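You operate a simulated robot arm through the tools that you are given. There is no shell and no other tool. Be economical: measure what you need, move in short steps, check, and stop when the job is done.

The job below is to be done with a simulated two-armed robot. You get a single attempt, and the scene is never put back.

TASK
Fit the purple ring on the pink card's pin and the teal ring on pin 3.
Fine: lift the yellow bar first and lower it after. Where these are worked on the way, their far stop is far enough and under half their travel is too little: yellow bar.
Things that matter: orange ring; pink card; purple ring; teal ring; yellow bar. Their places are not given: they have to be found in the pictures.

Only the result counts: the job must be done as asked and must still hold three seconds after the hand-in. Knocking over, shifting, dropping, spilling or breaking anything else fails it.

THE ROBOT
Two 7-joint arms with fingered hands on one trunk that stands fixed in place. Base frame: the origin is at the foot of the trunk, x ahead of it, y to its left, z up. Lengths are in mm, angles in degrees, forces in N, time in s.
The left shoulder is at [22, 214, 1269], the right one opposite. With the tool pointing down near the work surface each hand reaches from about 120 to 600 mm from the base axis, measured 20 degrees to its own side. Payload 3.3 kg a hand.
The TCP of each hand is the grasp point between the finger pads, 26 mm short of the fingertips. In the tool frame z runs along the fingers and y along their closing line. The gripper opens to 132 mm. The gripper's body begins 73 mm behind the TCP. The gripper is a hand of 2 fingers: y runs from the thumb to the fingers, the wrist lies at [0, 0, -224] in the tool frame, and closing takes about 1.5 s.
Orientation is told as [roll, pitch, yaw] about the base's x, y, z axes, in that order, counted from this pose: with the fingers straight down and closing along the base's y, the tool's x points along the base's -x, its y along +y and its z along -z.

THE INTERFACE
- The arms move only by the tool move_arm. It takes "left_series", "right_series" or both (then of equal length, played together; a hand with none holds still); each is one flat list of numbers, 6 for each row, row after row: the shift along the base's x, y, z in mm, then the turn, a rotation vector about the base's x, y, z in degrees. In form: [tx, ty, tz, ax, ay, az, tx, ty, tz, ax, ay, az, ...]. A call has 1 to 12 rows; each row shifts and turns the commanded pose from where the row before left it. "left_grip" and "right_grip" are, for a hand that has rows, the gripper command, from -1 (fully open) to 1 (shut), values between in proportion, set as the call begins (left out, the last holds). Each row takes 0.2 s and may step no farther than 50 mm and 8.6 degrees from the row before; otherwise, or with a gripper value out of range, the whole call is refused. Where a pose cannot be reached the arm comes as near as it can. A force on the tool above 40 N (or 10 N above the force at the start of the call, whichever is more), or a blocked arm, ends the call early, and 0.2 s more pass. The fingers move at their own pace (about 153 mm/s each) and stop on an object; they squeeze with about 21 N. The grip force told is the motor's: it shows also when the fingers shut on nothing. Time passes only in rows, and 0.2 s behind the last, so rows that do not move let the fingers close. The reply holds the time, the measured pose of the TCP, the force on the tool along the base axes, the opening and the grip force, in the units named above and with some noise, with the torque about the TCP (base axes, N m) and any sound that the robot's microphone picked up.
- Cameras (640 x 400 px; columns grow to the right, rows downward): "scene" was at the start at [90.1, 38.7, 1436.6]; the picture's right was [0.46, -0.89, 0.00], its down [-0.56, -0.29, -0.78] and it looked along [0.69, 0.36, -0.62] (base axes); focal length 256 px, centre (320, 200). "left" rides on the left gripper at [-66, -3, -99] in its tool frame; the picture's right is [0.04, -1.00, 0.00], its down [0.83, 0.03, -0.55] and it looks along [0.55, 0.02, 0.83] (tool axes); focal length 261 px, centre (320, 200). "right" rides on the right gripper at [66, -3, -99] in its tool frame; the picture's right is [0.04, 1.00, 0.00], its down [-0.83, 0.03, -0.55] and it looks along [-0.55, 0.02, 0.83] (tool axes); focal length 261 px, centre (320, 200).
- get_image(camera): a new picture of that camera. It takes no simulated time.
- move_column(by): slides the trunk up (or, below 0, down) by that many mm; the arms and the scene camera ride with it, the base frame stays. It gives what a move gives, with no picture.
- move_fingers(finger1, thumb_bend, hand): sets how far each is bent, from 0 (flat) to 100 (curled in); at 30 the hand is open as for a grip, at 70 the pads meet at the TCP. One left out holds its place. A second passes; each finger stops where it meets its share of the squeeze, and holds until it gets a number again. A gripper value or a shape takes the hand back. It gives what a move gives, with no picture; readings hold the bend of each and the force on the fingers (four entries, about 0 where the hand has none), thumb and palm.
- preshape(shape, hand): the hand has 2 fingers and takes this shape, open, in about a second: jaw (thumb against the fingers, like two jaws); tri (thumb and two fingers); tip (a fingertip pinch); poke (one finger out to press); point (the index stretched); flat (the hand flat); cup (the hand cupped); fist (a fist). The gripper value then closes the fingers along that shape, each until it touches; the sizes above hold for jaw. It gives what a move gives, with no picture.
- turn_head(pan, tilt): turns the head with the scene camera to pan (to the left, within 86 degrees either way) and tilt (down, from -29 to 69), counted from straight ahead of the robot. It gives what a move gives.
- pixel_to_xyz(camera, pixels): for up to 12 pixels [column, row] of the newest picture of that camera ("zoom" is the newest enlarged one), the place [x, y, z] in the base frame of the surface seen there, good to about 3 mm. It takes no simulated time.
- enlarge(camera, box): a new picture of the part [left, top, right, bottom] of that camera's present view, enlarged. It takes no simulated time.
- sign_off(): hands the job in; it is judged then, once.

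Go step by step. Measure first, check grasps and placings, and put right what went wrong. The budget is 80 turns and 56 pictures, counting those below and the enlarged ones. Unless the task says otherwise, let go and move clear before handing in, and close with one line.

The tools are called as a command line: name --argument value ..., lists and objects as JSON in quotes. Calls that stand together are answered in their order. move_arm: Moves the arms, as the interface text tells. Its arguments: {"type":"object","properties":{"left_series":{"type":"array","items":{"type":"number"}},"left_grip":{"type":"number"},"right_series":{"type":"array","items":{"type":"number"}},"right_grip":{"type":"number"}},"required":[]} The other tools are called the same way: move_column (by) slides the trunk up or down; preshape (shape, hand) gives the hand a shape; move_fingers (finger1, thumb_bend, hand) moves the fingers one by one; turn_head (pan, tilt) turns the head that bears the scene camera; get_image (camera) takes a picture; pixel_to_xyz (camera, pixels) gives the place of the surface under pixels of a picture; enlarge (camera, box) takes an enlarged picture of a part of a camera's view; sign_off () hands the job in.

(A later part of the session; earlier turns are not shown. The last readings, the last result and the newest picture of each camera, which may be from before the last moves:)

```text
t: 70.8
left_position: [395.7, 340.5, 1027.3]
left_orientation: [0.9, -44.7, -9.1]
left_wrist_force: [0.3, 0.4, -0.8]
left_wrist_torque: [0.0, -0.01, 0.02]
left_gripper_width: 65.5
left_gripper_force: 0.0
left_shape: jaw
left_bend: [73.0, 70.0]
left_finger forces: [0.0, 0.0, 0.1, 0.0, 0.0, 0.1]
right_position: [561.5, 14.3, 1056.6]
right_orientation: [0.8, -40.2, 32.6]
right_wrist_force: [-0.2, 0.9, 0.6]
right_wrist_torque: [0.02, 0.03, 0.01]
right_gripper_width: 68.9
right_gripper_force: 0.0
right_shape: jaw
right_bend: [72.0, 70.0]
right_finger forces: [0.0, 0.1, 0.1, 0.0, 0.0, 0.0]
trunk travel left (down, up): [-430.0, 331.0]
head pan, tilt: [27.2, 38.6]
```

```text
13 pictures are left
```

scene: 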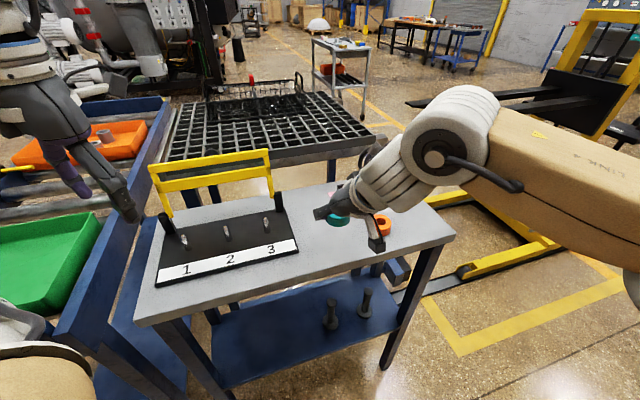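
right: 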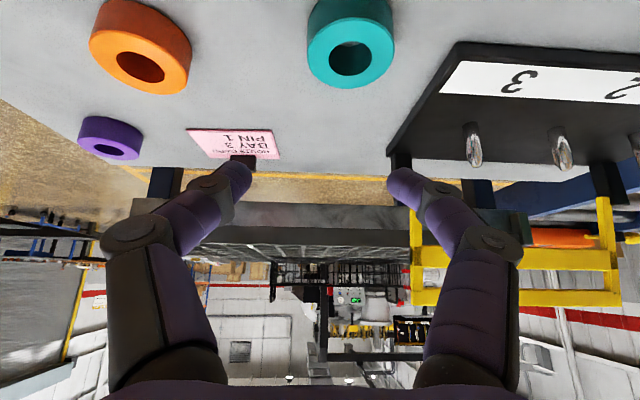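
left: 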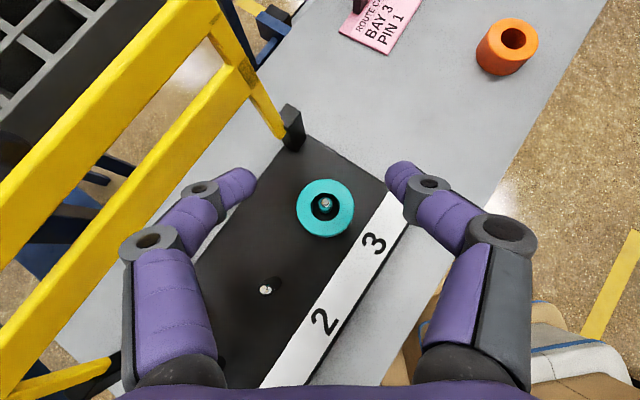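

Teal is on pin 3. Next I'll retract the left hand and send the right hand, with more tilt, toward the purple ring at (705,127).

move_arm --right_series '[0, 0, 0, 0, 0, -6, 5, 3, 0, 3, -6, 0, 5, 3, 0, 3, -6, 0, 5, 3, 0, 3, -6, 0, 14, 11, -10, 0, 0, 0, 14, 11, -10, 0, 0, 0, 14, 11, -10, 0, 0, 0, 14, 11, -10, 0, 0, 0, 14, 11, -10, 0, 0, 0, 14, 11, -10, 0, 0, 0, 14, 11, -10, 0, 0, 0, 14, 11, -10, 0, 0, 0]' --left_series '[0, 0, 10, 0, 0, 0, -10, 0, 10, 0, 0, 0, -15, 0, 10, 0, 0, 0, -15, 5, 10, 0, 0, 0, -15, 5, 10, 0, 0, 0, -15, 5, 5, 0, 0, 0, -15, 5, 5, 0, 0, 0, -15, 5, 5, 0, 0, 0, -15, 5, 5, 0, 0, 0, -15, 5, 5, 0, 0, 0, -15, 5, 5, 0, 0, 0, -10, 5, 5, 0, 0, 0]' --right_grip -0.15

```text
t: 73.6
left_position: [277.1, 412.1, 1135.3]
left_orientation: [0.8, -44.6, -9.2]
left_wrist_force: [1.2, 0.1, -0.7]
left_wrist_torque: [0.07, 0.0, 0.01]
left_gripper_width: 65.4
left_gripper_force: 0.0
left_shape: jaw
left_bend: [73.0, 70.0]
left_finger forces: [0.0, 0.0, 0.0, 0.0, 0.1, 0.0]
left hand out of reach, approached as far as the arm can: row 2, 3, 4, 5, 6, 7, 8, 9, 11
right_position: [697.3, 54.3, 980.5]
right_orientation: [-0.3, -59.9, 23.8]
right_wrist_force: [0.8, -0.2, 0.0]
right_wrist_torque: [0.02, 0.03, 0.04]
right_gripper_width: 75.7
right_gripper_force: 0.1
right_shape: jaw
right_bend: [72.0, 70.0]
right_finger forces: [0.0, 0.1, 0.0, 0.1, 0.1, 0.1]
right hand out of reach, approached as far as the arm can: row 12
trunk travel left (down, up): [-430.0, 331.0]
head pan, tilt: [27.2, 38.6]
stopped in row 12 (right hand): the arm was blocked; the commanded pose is now the measured one
```

The right hand nearly reaches at a 60° tilt. Lowering the column so the wrist is level with the shoulder should gain the last centimetres, so I'll raise the right hand, lower the trunk and re-approach.

move_arm --right_series '[-10, 0, 20, 0, 0, 0, -10, 0, 20, 0, 0, 0, -10, 0, 25, 0, 0, 0, -10, 0, 25, 0, 0, 0, 0, 0, 20, 2.2, -4.5, 0, 0, 0, 0, 0, 0, 2]'

move_column --by -110

move_arm --right_series '[5, 10, -5, 0, 0, 0, 5, 10, -5, 0, 0, 0, 5, 10, -5, 0, 0, 0, 5, 10, -5, 0, 0, 0, 5, 10, -5, 0, 0, 0, 5, 10, -5, 0, 0, 0]'

```text
t: 75.0
left_position: [277.9, 412.4, 1135.4]
left_orientation: [0.8, -44.6, -9.0]
left_wrist_force: [1.0, -0.9, -0.5]
left_wrist_torque: [0.01, -0.01, -0.03]
left_gripper_width: 65.4
left_gripper_force: 0.0
left_shape: jaw
left_bend: [73.0, 70.0]
left_finger forces: [0.0, 0.0, 0.0, 0.0, 0.1, 0.0]
right_position: [655.1, 60.8, 1090.3]
right_orientation: [0.3, -64.7, 25.7]
right_wrist_force: [-0.7, 0.1, -0.2]
right_wrist_torque: [-0.01, -0.04, 0.03]
right_gripper_width: 75.9
right_gripper_force: 0.0
right_shape: jaw
right_bend: [72.0, 70.0]
right_finger forces: [0.1, 0.0, 0.1, 0.0, 0.0, 0.0]
trunk travel left (down, up): [-430.0, 331.0]
head pan, tilt: [27.2, 38.6]
```

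```text
t: 76.4
left_position: [279.1, 413.0, 1024.8]
left_orientation: [0.5, -44.2, -8.8]
left_wrist_force: [0.0, 0.1, -0.1]
left_wrist_torque: [0.0, -0.03, -0.02]
left_gripper_width: 65.4
left_gripper_force: 0.0
left_shape: jaw
left_bend: [73.0, 70.0]
left_finger forces: [0.0, 0.1, 0.0, 0.1, 0.1, 0.1]
right_position: [653.5, 61.1, 981.4]
right_orientation: [0.2, -64.8, 25.7]
right_wrist_force: [0.2, -0.2, -1.4]
right_wrist_torque: [-0.01, 0.02, 0.02]
right_gripper_width: 76.0
right_gripper_force: 0.1
right_shape: jaw
right_bend: [72.0, 70.0]
right_finger forces: [0.0, 0.0, 0.1, 0.0, 0.0, 0.0]
trunk travel left (down, up): [-320.0, 441.0]
head pan, tilt: [27.2, 38.6]
```

```text
t: 77.8
left_position: [279.8, 412.8, 1023.7]
left_orientation: [0.5, -44.1, -8.8]
left_wrist_force: [0.1, 0.5, 0.3]
left_wrist_torque: [-0.01, 0.02, 0.01]
left_gripper_width: 65.6
left_gripper_force: 0.1
left_shape: jaw
left_bend: [73.0, 70.0]
left_finger forces: [0.0, 0.0, 0.0, 0.1, 0.0, 0.1]
right_position: [696.5, 91.5, 941.1]
right_orientation: [-0.4, -64.1, 24.7]
right_wrist_force: [-0.3, -0.1, 0.6]
right_wrist_torque: [-0.02, -0.01, 0.02]
right_gripper_width: 76.0
right_gripper_force: 0.0
right_shape: jaw
right_bend: [72.0, 70.0]
right_finger forces: [0.0, 0.1, 0.1, 0.0, 0.0, 0.1]
right hand out of reach, approached as far as the arm can: row 6
trunk travel left (down, up): [-320.0, 441.0]
head pan, tilt: [27.2, 38.6]
```

I'm only 28 mm sideways from the grasp line with radius nearly enough. I'll shift sideways with slightly more tilt.

move_arm --right_series '[-6, 7, 0, 1, -2, 0, -3, 9, 0, 0.5, -1, 0, -2, 9, 0, 0, 0, 0, 0, 4, 0, 0, 0, 0, 0, 0, 0, 0, 0, 0]'

get_image --camera "right"

```text
t: 79.2
left_position: [279.5, 411.9, 1022.3]
left_orientation: [0.5, -44.2, -8.9]
left_wrist_force: [-0.6, -0.3, -0.3]
left_wrist_torque: [0.01, 0.0, -0.01]
left_gripper_width: 65.7
left_gripper_force: 0.0
left_shape: jaw
left_bend: [73.0, 70.0]
left_finger forces: [0.0, 0.0, 0.0, 0.0, 0.1, 0.0]
right_position: [699.6, 95.2, 943.7]
right_orientation: [-1.0, -67.8, 23.4]
right_wrist_force: [0.1, 0.1, 1.4]
right_wrist_torque: [-0.02, 0.04, -0.02]
right_gripper_width: 76.1
right_gripper_force: 0.1
right_shape: jaw
right_bend: [72.0, 70.0]
right_finger forces: [0.0, 0.1, 0.1, 0.0, 0.0, 0.0]
right hand out of reach, approached as far as the arm can: row 4
trunk travel left (down, up): [-320.0, 441.0]
head pan, tilt: [27.2, 38.6]
stopped in row 5 (right hand): the arm was blocked; the commanded pose is now the measured one
```

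```text
12 pictures are left
```

right: 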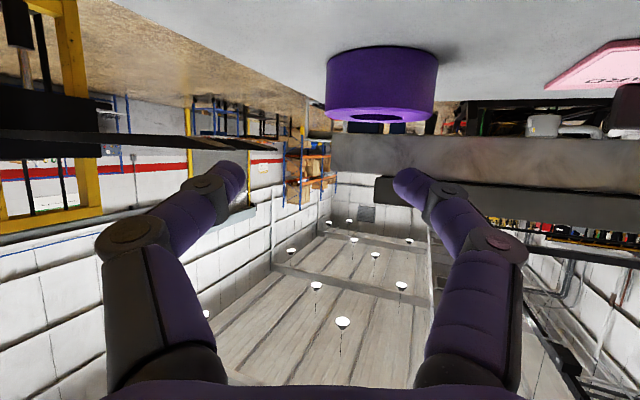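

The wrist can stay where it is: swinging the hand's yaw from 23° to 30° about the wrist puts the fingers astride purple. I'll do this combined motion.

move_arm --right_series '[-3.5, 7, 0, 0, 0, 2.2, -4, 7, 0, 0, 0, 2.3, -4, 7.5, 0, 0, 0, 2.3, 0, 0, 0, 0, 0, 0]'

```text
t: 80.2
left_position: [280.4, 411.4, 1022.8]
left_orientation: [0.4, -44.2, -8.9]
left_wrist_force: [0.0, -0.2, 0.1]
left_wrist_torque: [0.0, 0.0, 0.01]
left_gripper_width: 65.4
left_gripper_force: 0.2
left_shape: jaw
left_bend: [73.0, 70.0]
left_finger forces: [0.0, 0.0, 0.0, 0.0, 0.0, 0.0]
right_position: [687.1, 118.1, 943.3]
right_orientation: [-1.1, -67.8, 30.3]
right_wrist_force: [1.3, -1.2, -0.5]
right_wrist_torque: [-0.02, -0.02, -0.03]
right_gripper_width: 75.8
right_gripper_force: 0.1
right_shape: jaw
right_bend: [72.0, 70.0]
right_finger forces: [0.1, 0.0, 0.0, 0.0, 0.0, 0.0]
trunk travel left (down, up): [-320.0, 441.0]
head pan, tilt: [27.2, 38.6]
```

Aligned at (687,118). I'll lower with the trunk itself, keeping the arm posture, by 38 mm.

move_column --by -38

get_image --camera "right"

```text
t: 80.9
left_position: [279.4, 413.6, 988.7]
left_orientation: [0.2, -43.8, -8.6]
left_wrist_force: [-0.6, -0.2, 0.1]
left_wrist_torque: [0.02, 0.0, 0.04]
left_gripper_width: 65.9
left_gripper_force: 0.0
left_shape: jaw
left_bend: [73.0, 70.0]
left_finger forces: [0.1, 0.0, 0.0, 0.1, 0.0, 0.0]
right_position: [685.4, 125.8, 920.4]
right_orientation: [-0.5, -69.1, 30.4]
right_wrist_force: [2.1, -1.2, 9.6]
right_wrist_torque: [-0.77, 1.05, 0.32]
right_gripper_width: 75.8
right_gripper_force: 0.1
right_shape: jaw
right_bend: [72.0, 70.0]
right_finger forces: [0.0, 0.0, 0.0, 0.1, 0.0, 0.0]
trunk travel left (down, up): [-285.0, 476.0]
head pan, tilt: [27.2, 38.6]
stopped: the force on the tool passed its limit at 50 N (the readings are from after the stop); the commanded pose is now the measured one
```

```text
11 pictures are left
```

right: 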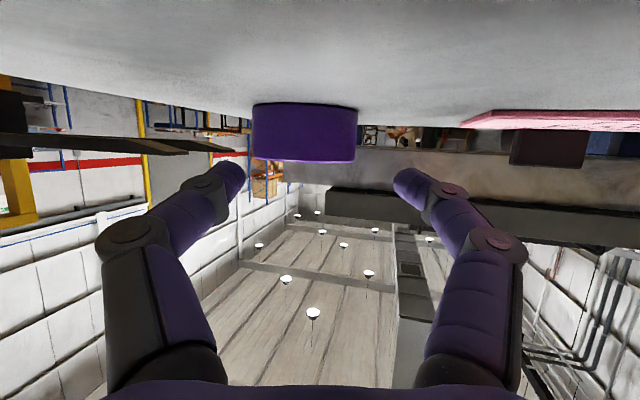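

The hand camera (slung below at this steep tilt) touched the table, with contact torque pointing about 135 mm behind the TCP. I'll raise, reduce tilt to 60° so it clears, and re-align to TCP (686,116).

move_arm --right_series '[0, 0, 15, 0, 0, 0, 0, 0, 10, 0, 0, 0, -5, -6, 0, -2.3, 3.9, 0, -5, -5, 0, -2.2, 3.9, 0, 4, 0, 0, 0, 0, 0, 4, 0, 0, 0, 0, 0, 3, 1, 0, 0, 0, 0, 0, 0, 0, 0, 0, 0]'

```text
t: 82.9
left_position: [280.9, 413.2, 987.3]
left_orientation: [0.2, -43.9, -8.6]
left_wrist_force: [-0.9, -0.2, -0.9]
left_wrist_torque: [-0.02, 0.02, 0.0]
left_gripper_width: 65.6
left_gripper_force: 0.0
left_shape: jaw
left_bend: [73.0, 70.0]
left_finger forces: [0.1, 0.0, 0.1, 0.0, 0.0, 0.0]
right_position: [698.5, 73.8, 942.0]
right_orientation: [-0.2, -59.8, 26.2]
right_wrist_force: [0.1, 0.7, 0.4]
right_wrist_torque: [0.0, 0.01, -0.03]
right_gripper_width: 75.7
right_gripper_force: 0.0
right_shape: jaw
right_bend: [72.0, 70.0]
right_finger forces: [0.1, 0.1, 0.0, 0.0, 0.0, 0.0]
right hand out of reach, approached as far as the arm can: row 5, 6, 7
trunk travel left (down, up): [-285.0, 476.0]
head pan, tilt: [27.2, 38.6]
stopped in row 8 (right hand): the arm was blocked; the commanded pose is now the measured one
```

The hand slid along the reach boundary. I'll approach the exact line from inside instead: back off, align laterally at a 63° tilt, then creep forward in small steps.

move_arm --right_series '[-10, 6, 0, 0.7, -1.5, 0, -8, 10, 0, 0.7, -1.4, 0, -6, 10, 0, 0, 0, 0, -4, 10, 0, 0, 0, 0, 3.6, 1.8, 0, 0, 0, 0, 3.6, 1.8, 0, 0, 0, 0, 3.6, 1.8, 0, 0, 0, 0, 2.7, 1.3, 0, 0, 0, 0, 0, 0, 0, 0, 0, 0]'

```text
t: 85.1
left_position: [280.3, 413.4, 988.6]
left_orientation: [0.2, -43.9, -8.7]
left_wrist_force: [-0.1, 0.1, 0.1]
left_wrist_torque: [0.0, 0.01, -0.01]
left_gripper_width: 65.6
left_gripper_force: 0.0
left_shape: jaw
left_bend: [73.0, 70.0]
left_finger forces: [0.1, 0.0, 0.0, 0.0, 0.1, 0.1]
right_position: [701.9, 78.9, 938.2]
right_orientation: [-0.2, -62.8, 23.2]
right_wrist_force: [0.1, 0.1, -0.1]
right_wrist_torque: [-0.01, -0.04, 0.0]
right_gripper_width: 75.6
right_gripper_force: 0.0
right_shape: jaw
right_bend: [72.0, 70.0]
right_finger forces: [0.0, 0.0, 0.0, 0.1, 0.1, 0.0]
right hand out of reach, approached as far as the arm can: row 8
trunk travel left (down, up): [-285.0, 476.0]
head pan, tilt: [27.2, 38.6]
stopped in row 9 (right hand): the arm was blocked; the commanded pose is now the measured one
```

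Reach held up to (681,115) before it hit the limit and jumped. I'll go back, add 2° of tilt, lower while retracted, and stop the creep just inside the limit.

move_arm --right_series '[-10, 6, 0, 0.5, -1, 1.1, -9, 8, 0, 0.5, -1, 1.1, -7, 9, 0, 0, 0, 1.1, -5, 8, 0, 0, 0, 0, 0, 0, -8, 0, 0, 0, 0, 0, -9, 0, 0, 0, 0, 0, -8, 0, 0, 0, 3.6, 1.8, 0, 0, 0, 0, 3.6, 1.8, 0, 0, 0, 0, 2.7, 1.3, 0, 0, 0, 0]'

get_image --camera "right"

```text
t: 87.3
left_position: [279.9, 414.4, 986.7]
left_orientation: [0.1, -43.9, -8.6]
left_wrist_force: [-0.6, -0.3, 0.9]
left_wrist_torque: [0.02, -0.03, 0.01]
left_gripper_width: 65.4
left_gripper_force: 0.0
left_shape: jaw
left_bend: [73.0, 70.0]
left_finger forces: [0.1, 0.0, 0.0, 0.0, 0.0, 0.1]
right_position: [679.7, 116.7, 912.8]
right_orientation: [-0.1, -64.8, 26.9]
right_wrist_force: [0.9, 0.2, 1.0]
right_wrist_torque: [0.01, -0.01, 0.03]
right_gripper_width: 75.9
right_gripper_force: 0.0
right_shape: jaw
right_bend: [72.0, 70.0]
right_finger forces: [0.1, 0.0, 0.0, 0.0, 0.0, 0.0]
trunk travel left (down, up): [-285.0, 476.0]
head pan, tilt: [27.2, 38.6]
```

```text
10 pictures are left
```

right: 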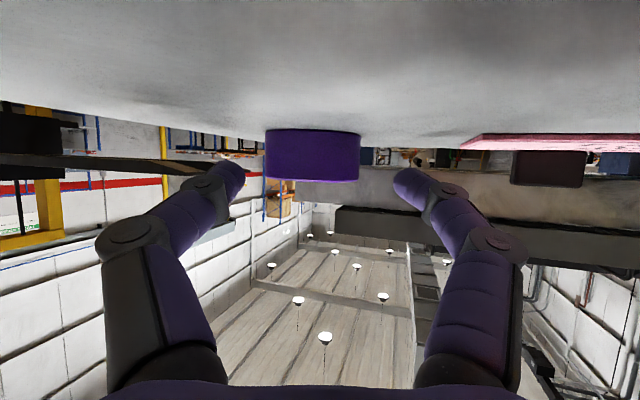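

Low and clear of contact. I'll creep 4 mm further toward the ring.

move_arm --right_series '[2.5, 0, 0, 0, 0, 0, 2, 0.5, 0, 0, 0, 0, 0, 0, 0, 0, 0, 0]'

```text
t: 88.1
left_position: [280.5, 414.7, 987.4]
left_orientation: [0.2, -43.9, -8.6]
left_wrist_force: [0.7, 0.6, -0.4]
left_wrist_torque: [0.02, 0.03, -0.02]
left_gripper_width: 65.6
left_gripper_force: 0.1
left_shape: jaw
left_bend: [73.0, 70.0]
left_finger forces: [0.0, 0.0, 0.1, 0.0, 0.0, 0.0]
right_position: [691.4, 104.9, 910.3]
right_orientation: [-0.3, -64.7, 25.6]
right_wrist_force: [-0.3, -0.2, 0.0]
right_wrist_torque: [0.0, 0.05, 0.02]
right_gripper_width: 75.7
right_gripper_force: 0.0
right_shape: jaw
right_bend: [72.0, 70.0]
right_finger forces: [0.2, 0.0, 0.0, 0.1, 0.0, 0.0]
trunk travel left (down, up): [-285.0, 476.0]
head pan, tilt: [27.2, 38.6]
```

The hand slid sideways, but it is now at the right radial distance with purple near the left finger. Closing will slide the ring to the centre, so I'll close gently here.

move_arm --right_series '[0, 0, 0, 0, 0, 0, 0, 0, 0, 0, 0, 0, 0, 0, 0, 0, 0, 0, 0, 0, 0, 0, 0, 0, 0, 0, 0, 0, 0, 0]' --right_grip 1

get_image --camera "right"

```text
t: 89.3
left_position: [281.0, 415.1, 987.8]
left_orientation: [0.2, -43.9, -8.6]
left_wrist_force: [-0.4, 0.4, -0.8]
left_wrist_torque: [-0.01, -0.03, 0.01]
left_gripper_width: 65.5
left_gripper_force: 0.0
left_shape: jaw
left_bend: [73.0, 70.0]
left_finger forces: [0.0, 0.0, 0.0, 0.0, 0.0, 0.0]
right_position: [691.7, 105.9, 913.6]
right_orientation: [-0.4, -65.1, 25.8]
right_wrist_force: [0.4, -0.2, -0.3]
right_wrist_torque: [-0.04, 0.05, -0.03]
right_gripper_width: 43.4
right_gripper_force: 21.0
right_shape: jaw
right_bend: [72.0, 70.0]
right_finger forces: [16.5, 0.1, 0.0, 0.1, 17.7, 0.1]
trunk travel left (down, up): [-285.0, 476.0]
head pan, tilt: [27.2, 38.6]
```

```text
9 pictures are left
```

right: 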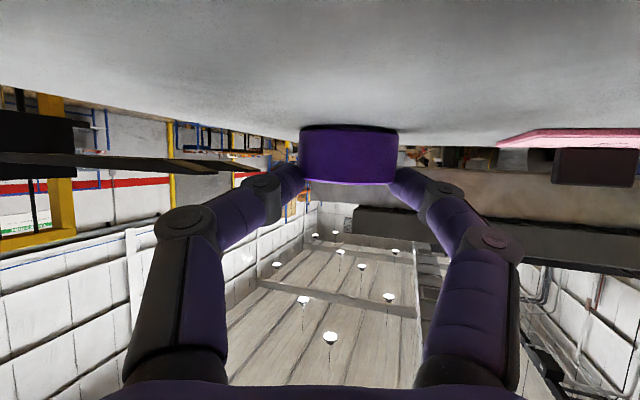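

Purple is gripped at width 43. I'll lift it and swing it back toward the rack's front-right corner.

move_arm --right_series '[0, 0, 15, 0, 0, 0, -3, -2, 20, 0, 0, 0, -8, -4, 25, 0, 0, 0, -15, -5, 25, 0, 0, 0, -35, 5, 10, 0, 0, 3, -35, 5, 0, 0, 0, 3, -35, 5, 0, 0, 0, 3, -35, 10, 0, 0, 0, 3, -35, 10, 0, 0, 0, 3, -35, 12, 0, 0, 0, 3, -30, 12, 0, 0, 0, 3, -25, 12, 0, 0, 0, 3]'

get_image --camera "right"

```text
t: 91.9
left_position: [281.4, 413.3, 987.9]
left_orientation: [0.2, -43.9, -8.6]
left_wrist_force: [-0.1, 0.2, 0.1]
left_wrist_torque: [0.0, 0.0, -0.03]
left_gripper_width: 65.5
left_gripper_force: 0.0
left_shape: jaw
left_bend: [73.0, 70.0]
left_finger forces: [0.0, 0.0, 0.0, 0.1, 0.0, 0.0]
right_position: [418.8, 188.2, 996.0]
right_orientation: [0.5, -64.3, 48.8]
right_wrist_force: [0.7, -0.2, -2.5]
right_wrist_torque: [-0.08, 0.03, -0.01]
right_gripper_width: 42.1
right_gripper_force: 21.1
right_shape: jaw
right_bend: [72.0, 70.0]
right_finger forces: [14.7, 0.0, 0.0, 0.1, 15.0, 0.0]
right hand out of reach, approached as far as the arm can: row 10, 11
trunk travel left (down, up): [-285.0, 476.0]
head pan, tilt: [27.2, 38.6]
```

```text
8 pictures are left
```

right: 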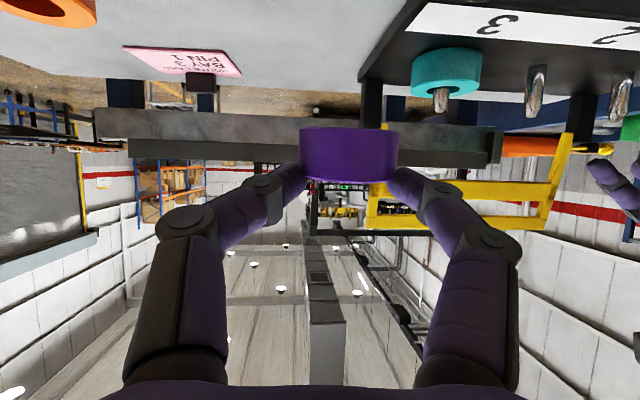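

Purple is still held. I'll shift −22 mm in y to stay off the rack and lower it to the table.

move_arm --right_series '[0, -11, -10, 0, 0, 0, -3, -11, -15, 0, 0, 0, 0, 0, -18, 0, 0, 0, 0, 0, -18, 0, 0, 0, 0, 0, -14, 0, 0, 0, 0, 0, -6, 0, 0, 0, 0, 0, 0, 0, 0, 0]'

```text
t: 93.5
left_position: [281.4, 413.4, 988.5]
left_orientation: [0.3, -43.9, -8.6]
left_wrist_force: [-0.2, 0.0, 0.5]
left_wrist_torque: [0.02, -0.01, -0.03]
left_gripper_width: 65.6
left_gripper_force: 0.0
left_shape: jaw
left_bend: [73.0, 70.0]
left_finger forces: [0.0, 0.0, 0.0, 0.0, 0.0, 0.0]
right_position: [403.3, 177.2, 922.5]
right_orientation: [0.0, -65.0, 50.7]
right_wrist_force: [0.5, 0.1, 0.4]
right_wrist_torque: [-0.02, 0.03, 0.01]
right_gripper_width: 19.0
right_gripper_force: 21.4
right_shape: jaw
right_bend: [78.0, 75.0]
right_finger forces: [0.0, 0.0, 0.0, 0.0, 0.1, 0.0]
trunk travel left (down, up): [-285.0, 476.0]
head pan, tilt: [27.2, 38.6]
```

The ring slipped out of the fingertips, so I need to see where it fell.

get_image --camera "scene"

```text
7 pictures are left
```

scene: 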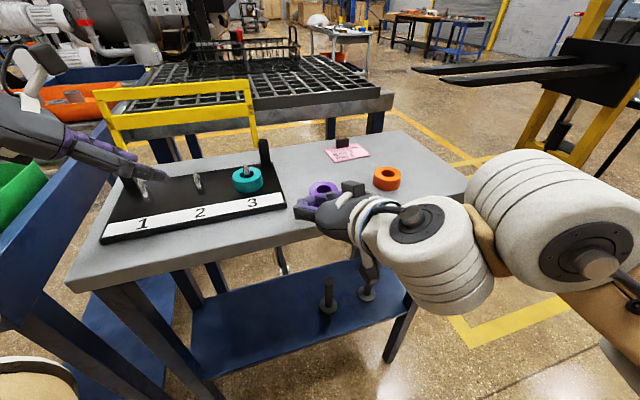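

Luckily purple lies flat on the table by the rack, at (324,187). I'll measure it.

pixel_to_xyz --camera "scene" --pixels '[[309, 188], [340, 188], [324, 183], [320, 195], [324, 189], [238, 178], [262, 178]]'

move_arm --right_series '[0, 0, 20, 0, 0, 0, -5, -10, 30, 0, 0, 0, 5, -25, 20, 0, 0, 0, 15, -40, 10, 0, 0, 0, 15, -40, 0, 0, 0, 0, 15, -40, 0, 0, 0, 0, 15, -40, 0, 0, 0, 0, 10, -40, 0, 0, 0, 0]'

```text
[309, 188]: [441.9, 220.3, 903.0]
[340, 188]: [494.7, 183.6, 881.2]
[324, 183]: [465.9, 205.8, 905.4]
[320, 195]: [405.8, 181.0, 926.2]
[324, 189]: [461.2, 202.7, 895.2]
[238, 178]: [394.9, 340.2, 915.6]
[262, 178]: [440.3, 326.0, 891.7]
```

```text
t: 95.3
left_position: [280.1, 412.7, 988.5]
left_orientation: [0.2, -43.8, -8.5]
left_wrist_force: [0.3, -0.3, 0.1]
left_wrist_torque: [-0.02, -0.02, 0.0]
left_gripper_width: 65.5
left_gripper_force: 0.0
left_shape: jaw
left_bend: [73.0, 70.0]
left_finger forces: [0.0, 0.1, 0.1, 0.0, 0.0, 0.0]
right_position: [471.3, -60.4, 1000.7]
right_orientation: [-0.2, -64.9, 51.0]
right_wrist_force: [0.5, 1.2, -0.3]
right_wrist_torque: [-0.03, 0.03, -0.02]
right_gripper_width: 19.0
right_gripper_force: 20.8
right_shape: jaw
right_bend: [78.0, 75.0]
right_finger forces: [0.1, 0.0, 0.1, 0.0, 0.1, 0.0]
trunk travel left (down, up): [-285.0, 476.0]
head pan, tilt: [27.2, 38.6]
```

Right is clear and purple is near (455,196). I'll raise the trunk back by 145 and bring the left hand in at yaw −25° with about 25° of tilt, which should also suit pin 1.

move_column --by 145

move_arm --left_series '[10, -15, -40, 0, 0, 0, 25, -30, -40, 0, 0, -4.1, 25, -30, -20, 1.4, 4.5, -4.1, 25, -30, -15, 1.4, 4.5, -4.1, 25, -30, -15, 1.4, 4.5, -4.1, 25, -30, -15, 1.4, 4.5, 0, 15, -25, -12, 0, 0, 0, 15, -22, -10, 0, 0, 0, 0, 0, 0, 0, 0, 0]' --left_grip -0.15

get_image --camera "left"

```text
t: 97.0
left_position: [280.9, 413.3, 1133.1]
left_orientation: [0.1, -43.9, -8.5]
left_wrist_force: [-0.6, -0.2, -0.1]
left_wrist_torque: [-0.02, 0.01, 0.01]
left_gripper_width: 65.7
left_gripper_force: 0.0
left_shape: jaw
left_bend: [73.0, 70.0]
left_finger forces: [0.0, 0.1, 0.0, 0.0, 0.2, 0.1]
right_position: [473.1, -57.7, 1146.0]
right_orientation: [0.0, -64.9, 50.8]
right_wrist_force: [-0.2, 0.2, 0.3]
right_wrist_torque: [-0.01, -0.01, -0.02]
right_gripper_width: 18.9
right_gripper_force: 21.1
right_shape: jaw
right_bend: [78.0, 75.0]
right_finger forces: [0.0, 0.0, 0.0, 0.0, 0.0, 0.0]
trunk travel left (down, up): [-430.0, 331.0]
head pan, tilt: [27.2, 38.6]
```

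```text
refused: row 2 steps farther than a row can; nothing moved
```

```text
6 pictures are left
```

left: 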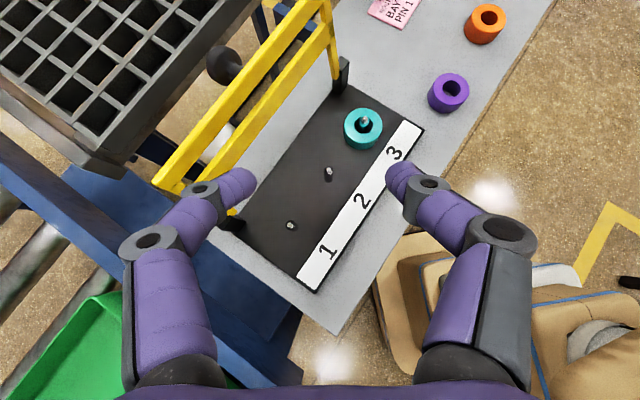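

One row was too long, so I'll re-send it with shorter steps. I'll also measure purple and the pins from this clear view.

pixel_to_xyz --camera "left" --pixels '[[428, 92], [469, 90], [449, 74], [448, 101], [291, 225], [329, 172], [364, 122], [363, 128]]'

move_arm --left_series '[10, -15, -40, 0, 0, 0, 20, -25, -35, 0, 0, -4.1, 25, -30, -20, 1.4, 4.5, -4.1, 25, -30, -20, 1.4, 4.5, -4.1, 25, -30, -15, 1.4, 4.5, -4.1, 25, -30, -15, 1.4, 4.5, 0, 18, -27, -14, 0, 0, 0, 15, -25, -10, 0, 0, 0, 0, 0, 0, 0, 0, 0]' --left_grip -0.15

```text
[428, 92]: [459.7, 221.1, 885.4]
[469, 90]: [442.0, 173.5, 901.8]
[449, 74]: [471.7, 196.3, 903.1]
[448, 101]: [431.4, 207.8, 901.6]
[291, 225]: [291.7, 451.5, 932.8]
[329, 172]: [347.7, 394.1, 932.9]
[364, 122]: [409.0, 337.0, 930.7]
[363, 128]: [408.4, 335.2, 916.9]
```

```text
t: 99.0
left_position: [458.4, 228.4, 983.8]
left_orientation: [-0.8, -25.2, -24.6]
left_wrist_force: [-0.5, 0.0, 0.0]
left_wrist_torque: [-0.01, 0.02, 0.0]
left_gripper_width: 75.4
left_gripper_force: 0.0
left_shape: jaw
left_bend: [72.0, 70.0]
left_finger forces: [0.1, 0.1, 0.0, 0.0, 0.0, 0.0]
left hand out of reach, approached as far as the arm can: row 1, 2
right_position: [471.8, -57.4, 1147.3]
right_orientation: [0.0, -65.0, 50.9]
right_wrist_force: [-0.8, -0.3, 0.2]
right_wrist_torque: [-0.01, 0.0, 0.0]
right_gripper_width: 19.1
right_gripper_force: 21.0
right_shape: jaw
right_bend: [78.0, 75.0]
right_finger forces: [0.0, 0.0, 0.0, 0.0, 0.0, 0.1]
trunk travel left (down, up): [-430.0, 331.0]
head pan, tilt: [27.2, 38.6]
```

Reached with no limits at 25° tilt. Purple's centre is (451,200) and pin 1 is (292.5,452). I'll move onto the ring and descend.

move_arm --left_series '[-7, -13, -12, 0, 0, 0, -7.4, -12.4, -13, 0, 0, 0, 0, 0, -15, 0, 0, 0, 0, 0, 0, 0, 0, 0]'

get_image --camera "left"

```text
t: 100.0
left_position: [443.7, 202.2, 944.7]
left_orientation: [-0.9, -25.0, -24.5]
left_wrist_force: [0.3, -0.8, -0.1]
left_wrist_torque: [0.03, 0.04, 0.02]
left_gripper_width: 75.5
left_gripper_force: 0.1
left_shape: jaw
left_bend: [72.0, 70.0]
left_finger forces: [0.0, 0.1, 0.0, 0.0, 0.1, 0.0]
right_position: [471.8, -58.0, 1148.1]
right_orientation: [0.1, -65.0, 50.8]
right_wrist_force: [-0.4, 0.5, -0.1]
right_wrist_torque: [-0.02, -0.01, 0.0]
right_gripper_width: 19.1
right_gripper_force: 21.0
right_shape: jaw
right_bend: [78.0, 75.0]
right_finger forces: [0.1, 0.0, 0.0, 0.0, 0.1, 0.0]
trunk travel left (down, up): [-430.0, 331.0]
head pan, tilt: [27.2, 38.6]
```

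```text
5 pictures are left
```

left: 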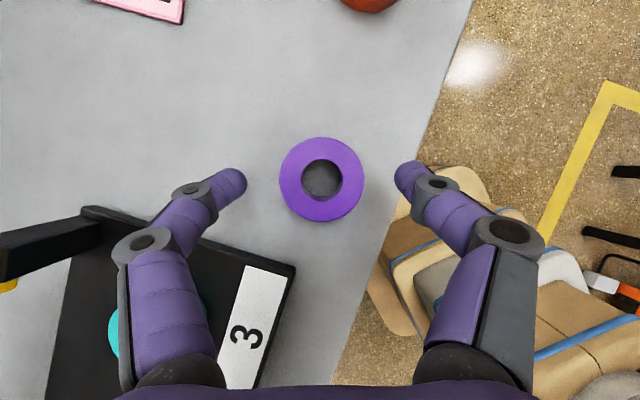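

Perfectly centred, radially and laterally. I'll descend 36 mm, close and lift.

move_arm --left_series '[0, 0, -18, 0, 0, 0, 0, 0, -17.5, 0, 0, 0, 0, 0, 0, 0, 0, 0]'

move_arm --left_series '[0, 0, 0, 0, 0, 0, 0, 0, 0, 0, 0, 0, 0, 0, 0, 0, 0, 0, 0, 0, 0, 0, 0, 0]' --left_grip 1

move_arm --left_series '[0, 0, 15, 0, 0, 0, 0, 0, 25, 0, 0, 0, -5, 5, 30, 0, 0, 0, -10, 15, 20, 0, 0, 0]'

```text
t: 100.8
left_position: [443.9, 202.0, 909.9]
left_orientation: [-0.9, -25.1, -24.4]
left_wrist_force: [-0.4, -0.1, 0.1]
left_wrist_torque: [0.02, 0.0, 0.04]
left_gripper_width: 75.4
left_gripper_force: 0.0
left_shape: jaw
left_bend: [72.0, 70.0]
left_finger forces: [0.0, 0.1, 0.1, 0.0, 0.1, 0.0]
right_position: [471.6, -57.8, 1148.1]
right_orientation: [0.1, -65.0, 50.8]
right_wrist_force: [-0.7, 0.2, 0.7]
right_wrist_torque: [0.0, 0.02, -0.01]
right_gripper_width: 19.1
right_gripper_force: 20.8
right_shape: jaw
right_bend: [78.0, 75.0]
right_finger forces: [0.0, 0.1, 0.0, 0.0, 0.1, 0.1]
trunk travel left (down, up): [-430.0, 331.0]
head pan, tilt: [27.2, 38.6]
```

```text
t: 101.8
left_position: [444.1, 202.5, 909.2]
left_orientation: [-1.0, -25.1, -24.6]
left_wrist_force: [0.7, 0.0, -1.0]
left_wrist_torque: [-0.02, 0.03, -0.01]
left_gripper_width: 44.6
left_gripper_force: 20.9
left_shape: jaw
left_bend: [74.0, 70.0]
left_finger forces: [18.7, 0.0, 0.0, 0.1, 18.8, 0.0]
right_position: [474.3, -57.5, 1147.4]
right_orientation: [0.1, -65.0, 50.8]
right_wrist_force: [0.1, -0.2, -1.0]
right_wrist_torque: [0.02, 0.03, -0.01]
right_gripper_width: 19.2
right_gripper_force: 20.9
right_shape: jaw
right_bend: [78.0, 75.0]
right_finger forces: [0.0, 0.1, 0.0, 0.0, 0.0, 0.0]
trunk travel left (down, up): [-430.0, 331.0]
head pan, tilt: [27.2, 38.6]
```

```text
t: 102.8
left_position: [427.8, 222.2, 997.9]
left_orientation: [-0.9, -25.2, -24.6]
left_wrist_force: [0.3, 0.5, -2.6]
left_wrist_torque: [0.01, 0.02, 0.0]
left_gripper_width: 44.6
left_gripper_force: 20.9
left_shape: jaw
left_bend: [74.0, 70.0]
left_finger forces: [19.0, 0.1, 0.0, 0.0, 18.9, 0.1]
right_position: [473.0, -56.4, 1146.8]
right_orientation: [0.1, -65.0, 50.9]
right_wrist_force: [0.3, 0.5, 0.4]
right_wrist_torque: [-0.02, -0.02, 0.0]
right_gripper_width: 19.2
right_gripper_force: 21.0
right_shape: jaw
right_bend: [78.0, 75.0]
right_finger forces: [0.1, 0.1, 0.0, 0.1, 0.1, 0.0]
trunk travel left (down, up): [-430.0, 331.0]
head pan, tilt: [27.2, 38.6]
```

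Purple is held firmly at width 44.6. I'll carry it above pin 1, rotating yaw to about +20°.

move_arm --left_series '[-17.8, 28.4, 0, 0, 0, 5.6, -17.8, 28.4, 0, 0, 0, 5.6, -17.8, 28.4, 0, 0, 0, 5.6, -17.8, 28.4, 0, 0, 0, 5.6, -17.8, 28.4, 0, 0, 0, 5.6, -17.8, 28.4, 0, 0, 0, 5.6, -17.8, 28.4, 0, 0, 0, 5.6, -17.8, 28.4, -8, 0, 0, 5.4, 0, 0, 0, 0, 0, 0]'

```text
t: 104.8
left_position: [289.7, 455.9, 998.0]
left_orientation: [-1.0, -25.1, 20.3]
left_wrist_force: [-0.1, 0.3, -2.3]
left_wrist_torque: [0.05, 0.0, -0.03]
left_gripper_width: 44.1
left_gripper_force: 20.4
left_shape: jaw
left_bend: [74.0, 70.0]
left_finger forces: [19.2, 0.0, 0.0, 0.1, 19.1, 0.0]
left hand out of reach, approached as far as the arm can: row 7
right_position: [473.1, -58.4, 1147.6]
right_orientation: [0.1, -65.0, 50.7]
right_wrist_force: [-0.6, -0.2, 0.0]
right_wrist_torque: [-0.02, 0.02, 0.01]
right_gripper_width: 18.7
right_gripper_force: 21.1
right_shape: jaw
right_bend: [78.0, 75.0]
right_finger forces: [0.0, 0.0, 0.1, 0.1, 0.0, 0.0]
trunk travel left (down, up): [-430.0, 331.0]
head pan, tilt: [27.2, 38.6]
```

Nearly there. I'll correct by (−4,−6.5), lower to just above the tip and check through the hole.

move_arm --left_series '[-2, -3.2, -8, 0, 0, 0, -2.2, -3.3, -10, 0, 0, 0, 0, 0, -8, 0, 0, 0, 0, 0, 0, 0, 0, 0]'

enlarge --camera "left" --box '[220, 90, 430, 250]'

```text
t: 105.8
left_position: [288.6, 456.9, 990.8]
left_orientation: [-1.0, -24.9, 20.3]
left_wrist_force: [-0.1, 0.3, -2.1]
left_wrist_torque: [-0.04, 0.03, 0.01]
left_gripper_width: 44.2
left_gripper_force: 21.1
left_shape: jaw
left_bend: [74.0, 70.0]
left_finger forces: [19.2, 0.0, 0.0, 0.1, 19.0, 0.0]
left hand out of reach, approached as far as the arm can: row 1, 2
right_position: [473.6, -56.0, 1147.5]
right_orientation: [0.1, -65.0, 51.0]
right_wrist_force: [-0.5, 0.0, 0.1]
right_wrist_torque: [0.04, -0.01, 0.03]
right_gripper_width: 19.3
right_gripper_force: 20.7
right_shape: jaw
right_bend: [78.0, 75.0]
right_finger forces: [0.1, 0.0, 0.0, 0.1, 0.1, 0.0]
trunk travel left (down, up): [-430.0, 331.0]
head pan, tilt: [27.2, 38.6]
```

```text
2.50 times, centred on (325, 170) of left
```

zoom: 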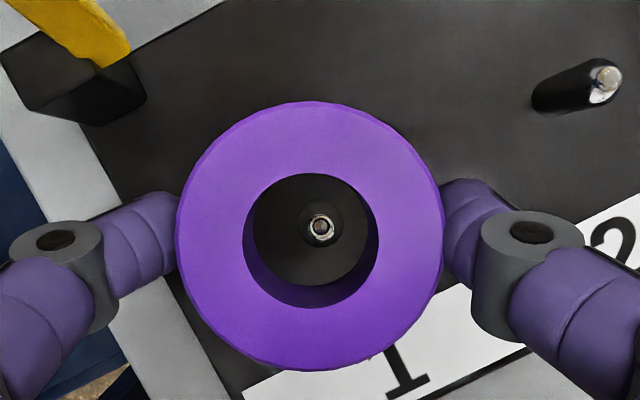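

The pin tip at (320,228) sits inside the hole, about 2 mm off the aligned spot, which is well within clearance. I'll lower halfway and check the position reading.

move_arm --left_series '[0, 0, -15, 0, 0, 0, 0, 0, -15, 0, 0, 0, 0, 0, 0, 0, 0, 0]'

```text
t: 106.6
left_position: [289.9, 462.3, 966.1]
left_orientation: [-0.9, -25.1, 20.1]
left_wrist_force: [0.1, -0.5, -2.5]
left_wrist_torque: [-0.01, 0.0, 0.03]
left_gripper_width: 44.3
left_gripper_force: 21.3
left_shape: jaw
left_bend: [74.0, 70.0]
left_finger forces: [19.3, 0.0, 0.1, 0.0, 18.9, 0.0]
left hand out of reach, approached as far as the arm can: row 1
right_position: [472.7, -58.6, 1148.5]
right_orientation: [0.0, -65.0, 50.9]
right_wrist_force: [-1.0, -0.7, 0.4]
right_wrist_torque: [-0.02, 0.01, 0.01]
right_gripper_width: 19.1
right_gripper_force: 21.3
right_shape: jaw
right_bend: [78.0, 75.0]
right_finger forces: [0.1, 0.0, 0.1, 0.0, 0.0, 0.0]
trunk travel left (down, up): [-430.0, 331.0]
head pan, tilt: [27.2, 38.6]
```

The limit nudged the ring 5 mm in +y. I'll reduce yaw by 15° (which frees the wrist), lift 4 mm and re-centre.

move_arm --left_series '[0, 0, 5, 0, 0, -5, 0, -2, 0, 0, 0, -5, -0.5, -2, 0, 0, 0, -5, -0.5, -1.7, 0, 0, 0, 0, 0, 0, 0, 0, 0, 0]'

enlarge --camera "left" --box '[220, 90, 430, 250]'

```text
t: 107.8
left_position: [289.1, 455.5, 971.7]
left_orientation: [-0.8, -25.0, 5.1]
left_wrist_force: [0.2, 0.7, -2.9]
left_wrist_torque: [-0.01, -0.03, 0.0]
left_gripper_width: 44.5
left_gripper_force: 20.3
left_shape: jaw
left_bend: [74.0, 70.0]
left_finger forces: [19.2, 0.0, 0.0, 0.0, 19.0, 0.0]
right_position: [473.3, -56.7, 1147.6]
right_orientation: [0.1, -64.9, 50.9]
right_wrist_force: [0.2, -0.2, 0.4]
right_wrist_torque: [-0.03, 0.01, 0.0]
right_gripper_width: 19.2
right_gripper_force: 20.8
right_shape: jaw
right_bend: [78.0, 75.0]
right_finger forces: [0.0, 0.1, 0.0, 0.1, 0.0, 0.0]
trunk travel left (down, up): [-430.0, 331.0]
head pan, tilt: [27.2, 38.6]
```

```text
2.50 times, centred on (325, 170) of left
```

zoom: 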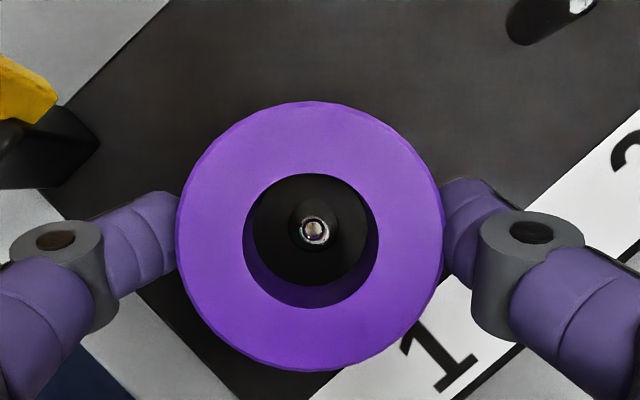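

Centred with no limit message. I'll lower fully, release and lift clear.

move_arm --left_series '[0, 0, -15, 0, 0, 0, 0, 0, -15, 0, 0, 0, 0, 0, -14, 0, 0, 0, 0, 0, -5.5, 0, 0, 0, 0, 0, 0, 0, 0, 0]'

move_arm --left_series '[0, 0, 0, 0, 0, 0, 0, 0, 0, 0, 0, 0]' --left_grip 0

move_arm --left_series '[0, 0, 20, 0, 0, 0, 0, 0, 30, 0, 0, 0, 0, -5, 35, 0, 0, 0, 0, -10, 35, 0, 0, 0]'

```text
t: 109.0
left_position: [288.8, 456.0, 923.0]
left_orientation: [-0.9, -25.2, 5.1]
left_wrist_force: [-1.2, 0.5, -1.6]
left_wrist_torque: [0.03, 0.04, 0.04]
left_gripper_width: 44.3
left_gripper_force: 20.7
left_shape: jaw
left_bend: [74.0, 70.0]
left_finger forces: [19.2, 0.0, 0.0, 0.1, 19.0, 0.1]
right_position: [472.2, -57.1, 1147.8]
right_orientation: [-0.1, -65.0, 50.9]
right_wrist_force: [0.5, -0.2, 1.0]
right_wrist_torque: [0.0, -0.01, 0.02]
right_gripper_width: 19.1
right_gripper_force: 20.3
right_shape: jaw
right_bend: [78.0, 75.0]
right_finger forces: [0.1, 0.0, 0.0, 0.0, 0.1, 0.0]
trunk travel left (down, up): [-430.0, 331.0]
head pan, tilt: [27.2, 38.6]
```

```text
t: 109.6
left_position: [288.9, 456.7, 922.5]
left_orientation: [-0.9, -25.2, 5.1]
left_wrist_force: [0.8, 0.2, -0.1]
left_wrist_torque: [-0.01, -0.04, 0.01]
left_gripper_width: 65.3
left_gripper_force: 0.1
left_shape: jaw
left_bend: [73.0, 70.0]
left_finger forces: [0.0, 0.0, 0.0, 0.1, 0.0, 0.0]
right_position: [472.5, -58.0, 1147.8]
right_orientation: [0.0, -65.0, 51.0]
right_wrist_force: [0.1, 0.5, 1.3]
right_wrist_torque: [0.0, 0.01, -0.02]
right_gripper_width: 19.1
right_gripper_force: 21.6
right_shape: jaw
right_bend: [78.0, 75.0]
right_finger forces: [0.0, 0.1, 0.1, 0.0, 0.0, 0.1]
trunk travel left (down, up): [-430.0, 331.0]
head pan, tilt: [27.2, 38.6]
```

```text
t: 110.6
left_position: [288.7, 440.0, 1043.2]
left_orientation: [-0.8, -25.1, 5.0]
left_wrist_force: [0.5, -0.6, -0.5]
left_wrist_torque: [-0.01, -0.01, -0.03]
left_gripper_width: 65.5
left_gripper_force: 0.1
left_shape: jaw
left_bend: [73.0, 70.0]
left_finger forces: [0.0, 0.0, 0.1, 0.1, 0.1, 0.0]
right_position: [474.0, -57.7, 1146.5]
right_orientation: [0.1, -65.1, 50.9]
right_wrist_force: [-0.4, -0.4, -0.2]
right_wrist_torque: [0.01, 0.01, -0.01]
right_gripper_width: 19.3
right_gripper_force: 21.2
right_shape: jaw
right_bend: [78.0, 75.0]
right_finger forces: [0.0, 0.1, 0.0, 0.1, 0.0, 0.0]
trunk travel left (down, up): [-430.0, 331.0]
head pan, tilt: [27.2, 38.6]
```

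Purple is released on pin 1. Next I'll re-grip the bar's knob: trunk back to start height, left hand over the raised bar with yaw 45° and vertical.

move_column --by 120

move_arm --left_series '[15, 2, -12.7, -0.5, 6.2, 0, 15, 2, -12.7, -0.5, 6.2, 0, 15, 2, -12.7, -0.5, 6.2, 0, 15, 2, -12.7, -0.5, 6.2, 0, 14, 5.5, 0, 0, 0, 6.7, 14, 5.5, 0, 0, 0, 6.7, 14, 5.5, 0, 0, 0, 6.7, 14, 5.5, 0, 0, 0, 6.7, 14, 5.5, 0, 0, 0, 6.6, 14, 5.5, 0, 0, 0, 6.6, 0, 0, 0, 0, 0, 0]' --left_grip -0.2

get_image --camera "left"

```text
t: 112.1
left_position: [289.5, 440.9, 1161.1]
left_orientation: [-1.0, -25.0, 5.2]
left_wrist_force: [-0.5, -0.1, 0.2]
left_wrist_torque: [0.0, 0.0, -0.01]
left_gripper_width: 65.2
left_gripper_force: 0.1
left_shape: jaw
left_bend: [73.0, 70.0]
left_finger forces: [0.0, 0.0, 0.0, 0.0, 0.0, 0.1]
right_position: [473.0, -58.0, 1267.4]
right_orientation: [0.2, -65.0, 50.8]
right_wrist_force: [0.0, -1.0, 0.1]
right_wrist_torque: [0.02, 0.03, 0.03]
right_gripper_width: 19.1
right_gripper_force: 21.1
right_shape: jaw
right_bend: [78.0, 75.0]
right_finger forces: [0.0, 0.1, 0.0, 0.0, 0.0, 0.0]
trunk travel left (down, up): [-550.0, 211.0]
head pan, tilt: [27.2, 38.6]
```

```text
t: 114.5
left_position: [434.1, 481.6, 1111.5]
left_orientation: [-0.6, -0.2, 45.2]
left_wrist_force: [-0.5, 0.1, 0.5]
left_wrist_torque: [0.0, 0.01, -0.03]
left_gripper_width: 78.6
left_gripper_force: 0.1
left_shape: jaw
left_bend: [71.0, 70.0]
left_finger forces: [0.0, 0.0, 0.0, 0.0, 0.0, 0.0]
right_position: [472.6, -58.5, 1268.7]
right_orientation: [0.0, -65.0, 51.0]
right_wrist_force: [0.3, -0.1, 0.0]
right_wrist_torque: [0.01, -0.01, -0.01]
right_gripper_width: 19.1
right_gripper_force: 20.8
right_shape: jaw
right_bend: [78.0, 75.0]
right_finger forces: [0.0, 0.0, 0.0, 0.0, 0.0, 0.1]
trunk travel left (down, up): [-550.0, 211.0]
head pan, tilt: [27.2, 38.6]
```

```text
2 pictures are left
```

left: 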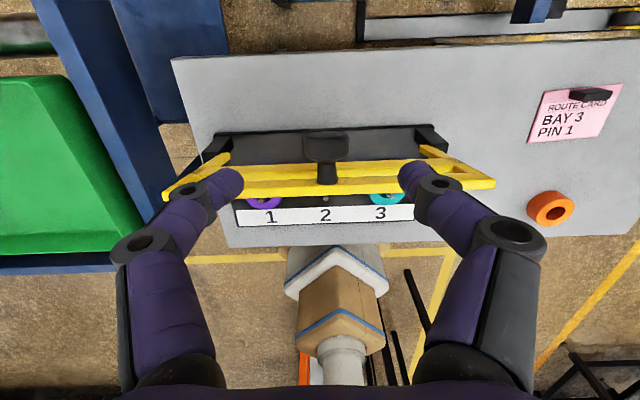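

Both rings are on pins 1 and 3, and the knob at (325,147) lies between the fingers. I'll measure it and descend to the earlier grip height.

pixel_to_xyz --camera "left" --pixels '[[325, 138], [325, 155], [327, 172], [327, 187]]'

move_arm --left_series '[0, -1, -20, 0, 0, 0, 0, -1, -20, 0, 0, 0, 0, 0, -16, 0, 0, 0, 0, 0, 0, 0, 0, 0]'

```text
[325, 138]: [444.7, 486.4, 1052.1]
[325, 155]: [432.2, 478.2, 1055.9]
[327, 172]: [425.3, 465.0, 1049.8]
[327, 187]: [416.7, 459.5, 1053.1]
```

```text
t: 115.5
left_position: [432.5, 479.8, 1055.1]
left_orientation: [-0.8, -0.2, 45.1]
left_wrist_force: [0.4, 0.2, 0.5]
left_wrist_torque: [-0.01, -0.03, 0.0]
left_gripper_width: 78.8
left_gripper_force: 0.1
left_shape: jaw
left_bend: [71.0, 70.0]
left_finger forces: [0.1, 0.0, 0.0, 0.0, 0.1, 0.1]
right_position: [472.9, -57.9, 1267.7]
right_orientation: [0.1, -65.0, 50.8]
right_wrist_force: [0.1, -0.2, 0.4]
right_wrist_torque: [-0.02, -0.02, -0.01]
right_gripper_width: 19.1
right_gripper_force: 21.2
right_shape: jaw
right_bend: [78.0, 75.0]
right_finger forces: [0.0, 0.1, 0.0, 0.0, 0.0, 0.0]
trunk travel left (down, up): [-550.0, 211.0]
head pan, tilt: [27.2, 38.6]
```

The TCP is on the knob head. I'll lower 8 mm more, close and start the return arc past vertical.

move_arm --left_series '[0, 0, -8, 0, 0, 0, 0, 0, 0, 0, 0, 0]'

move_arm --left_series '[0, 0, 0, 0, 0, 0, 0, 0, 0, 0, 0, 0, 0, 0, 0, 0, 0, 0, 0, 0, 0, 0, 0, 0]' --left_grip 1

move_arm --left_series '[-8.8, -8.8, 5, 0, 0, 0, -9.2, -9.2, 3.7, 0, 0, 0, -9.3, -9.3, 2.2, 0, 0, 0, -9.5, -9.5, 0.6, 0, 0, 0, -9.5, -9.5, -0.9, 0, 0, 0]'

```text
t: 116.1
left_position: [434.6, 481.6, 1048.4]
left_orientation: [-0.7, -0.2, 45.1]
left_wrist_force: [0.3, -0.6, 1.3]
left_wrist_torque: [-0.02, 0.0, -0.01]
left_gripper_width: 78.7
left_gripper_force: 0.0
left_shape: jaw
left_bend: [71.0, 70.0]
left_finger forces: [0.1, 0.0, 0.1, 0.0, 0.1, 0.1]
right_position: [472.7, -57.9, 1268.1]
right_orientation: [0.2, -65.0, 50.8]
right_wrist_force: [0.6, -0.6, 0.5]
right_wrist_torque: [-0.03, 0.01, 0.0]
right_gripper_width: 19.0
right_gripper_force: 20.6
right_shape: jaw
right_bend: [78.0, 75.0]
right_finger forces: [0.0, 0.0, 0.0, 0.0, 0.0, 0.0]
trunk travel left (down, up): [-550.0, 211.0]
head pan, tilt: [27.2, 38.6]
```

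```text
t: 117.1
left_position: [433.9, 480.8, 1046.8]
left_orientation: [-0.7, -0.1, 45.1]
left_wrist_force: [-3.3, -5.3, -11.0]
left_wrist_torque: [-0.09, 0.03, 0.0]
left_gripper_width: 19.8
left_gripper_force: 21.2
left_shape: jaw
left_bend: [72.0, 70.0]
left_finger forces: [18.2, 0.0, 0.1, 0.0, 19.1, 0.0]
right_position: [472.0, -56.9, 1267.1]
right_orientation: [0.2, -65.0, 50.8]
right_wrist_force: [0.6, 0.2, -0.1]
right_wrist_torque: [-0.02, 0.03, 0.01]
right_gripper_width: 19.1
right_gripper_force: 20.6
right_shape: jaw
right_bend: [78.0, 75.0]
right_finger forces: [0.0, 0.0, 0.0, 0.0, 0.0, 0.1]
trunk travel left (down, up): [-550.0, 211.0]
head pan, tilt: [27.2, 38.6]
```

```text
t: 118.3
left_position: [388.0, 434.9, 1057.8]
left_orientation: [-0.6, -0.1, 45.1]
left_wrist_force: [3.9, -1.2, -12.7]
left_wrist_torque: [0.07, -0.15, -0.06]
left_gripper_width: 19.1
left_gripper_force: 21.1
left_shape: jaw
left_bend: [72.0, 70.0]
left_finger forces: [17.8, 0.0, 0.0, 0.0, 19.5, 0.0]
right_position: [474.5, -56.8, 1266.4]
right_orientation: [0.1, -64.8, 50.8]
right_wrist_force: [0.6, -1.0, -0.5]
right_wrist_torque: [-0.01, -0.03, -0.01]
right_gripper_width: 19.2
right_gripper_force: 20.8
right_shape: jaw
right_bend: [78.0, 75.0]
right_finger forces: [0.0, 0.0, 0.0, 0.1, 0.0, 0.0]
trunk travel left (down, up): [-550.0, 211.0]
head pan, tilt: [27.2, 38.6]
```

The bar follows smoothly with low force and is past vertical. I'll continue the arc down.

move_arm --left_series '[-9.4, -9.4, -3.4, 0, 0, 0, -9, -9, -3.8, 0, 0, 0, -8.8, -8.8, -5.3, 0, 0, 0, -8.2, -8.2, -6.7, 0, 0, 0, -7.7, -7.7, -8, 0, 0, 0, -6.9, -6.9, -9.1, 0, 0, 0]'

```text
t: 119.7
left_position: [341.3, 388.7, 1019.0]
left_orientation: [-0.7, -0.3, 45.2]
left_wrist_force: [19.1, 20.7, -21.4]
left_wrist_torque: [0.48, -0.48, 0.0]
left_gripper_width: 16.9
left_gripper_force: 21.1
left_shape: jaw
left_bend: [71.0, 71.0]
left_finger forces: [26.2, 0.0, 0.1, 0.0, 20.6, 0.0]
right_position: [476.6, -53.0, 1266.0]
right_orientation: [0.1, -64.7, 50.8]
right_wrist_force: [-0.6, 0.4, -1.1]
right_wrist_torque: [0.0, -0.03, 0.0]
right_gripper_width: 19.0
right_gripper_force: 21.0
right_shape: jaw
right_bend: [78.0, 75.0]
right_finger forces: [0.1, 0.0, 0.1, 0.0, 0.0, 0.0]
trunk travel left (down, up): [-550.0, 211.0]
head pan, tilt: [27.2, 38.6]
```

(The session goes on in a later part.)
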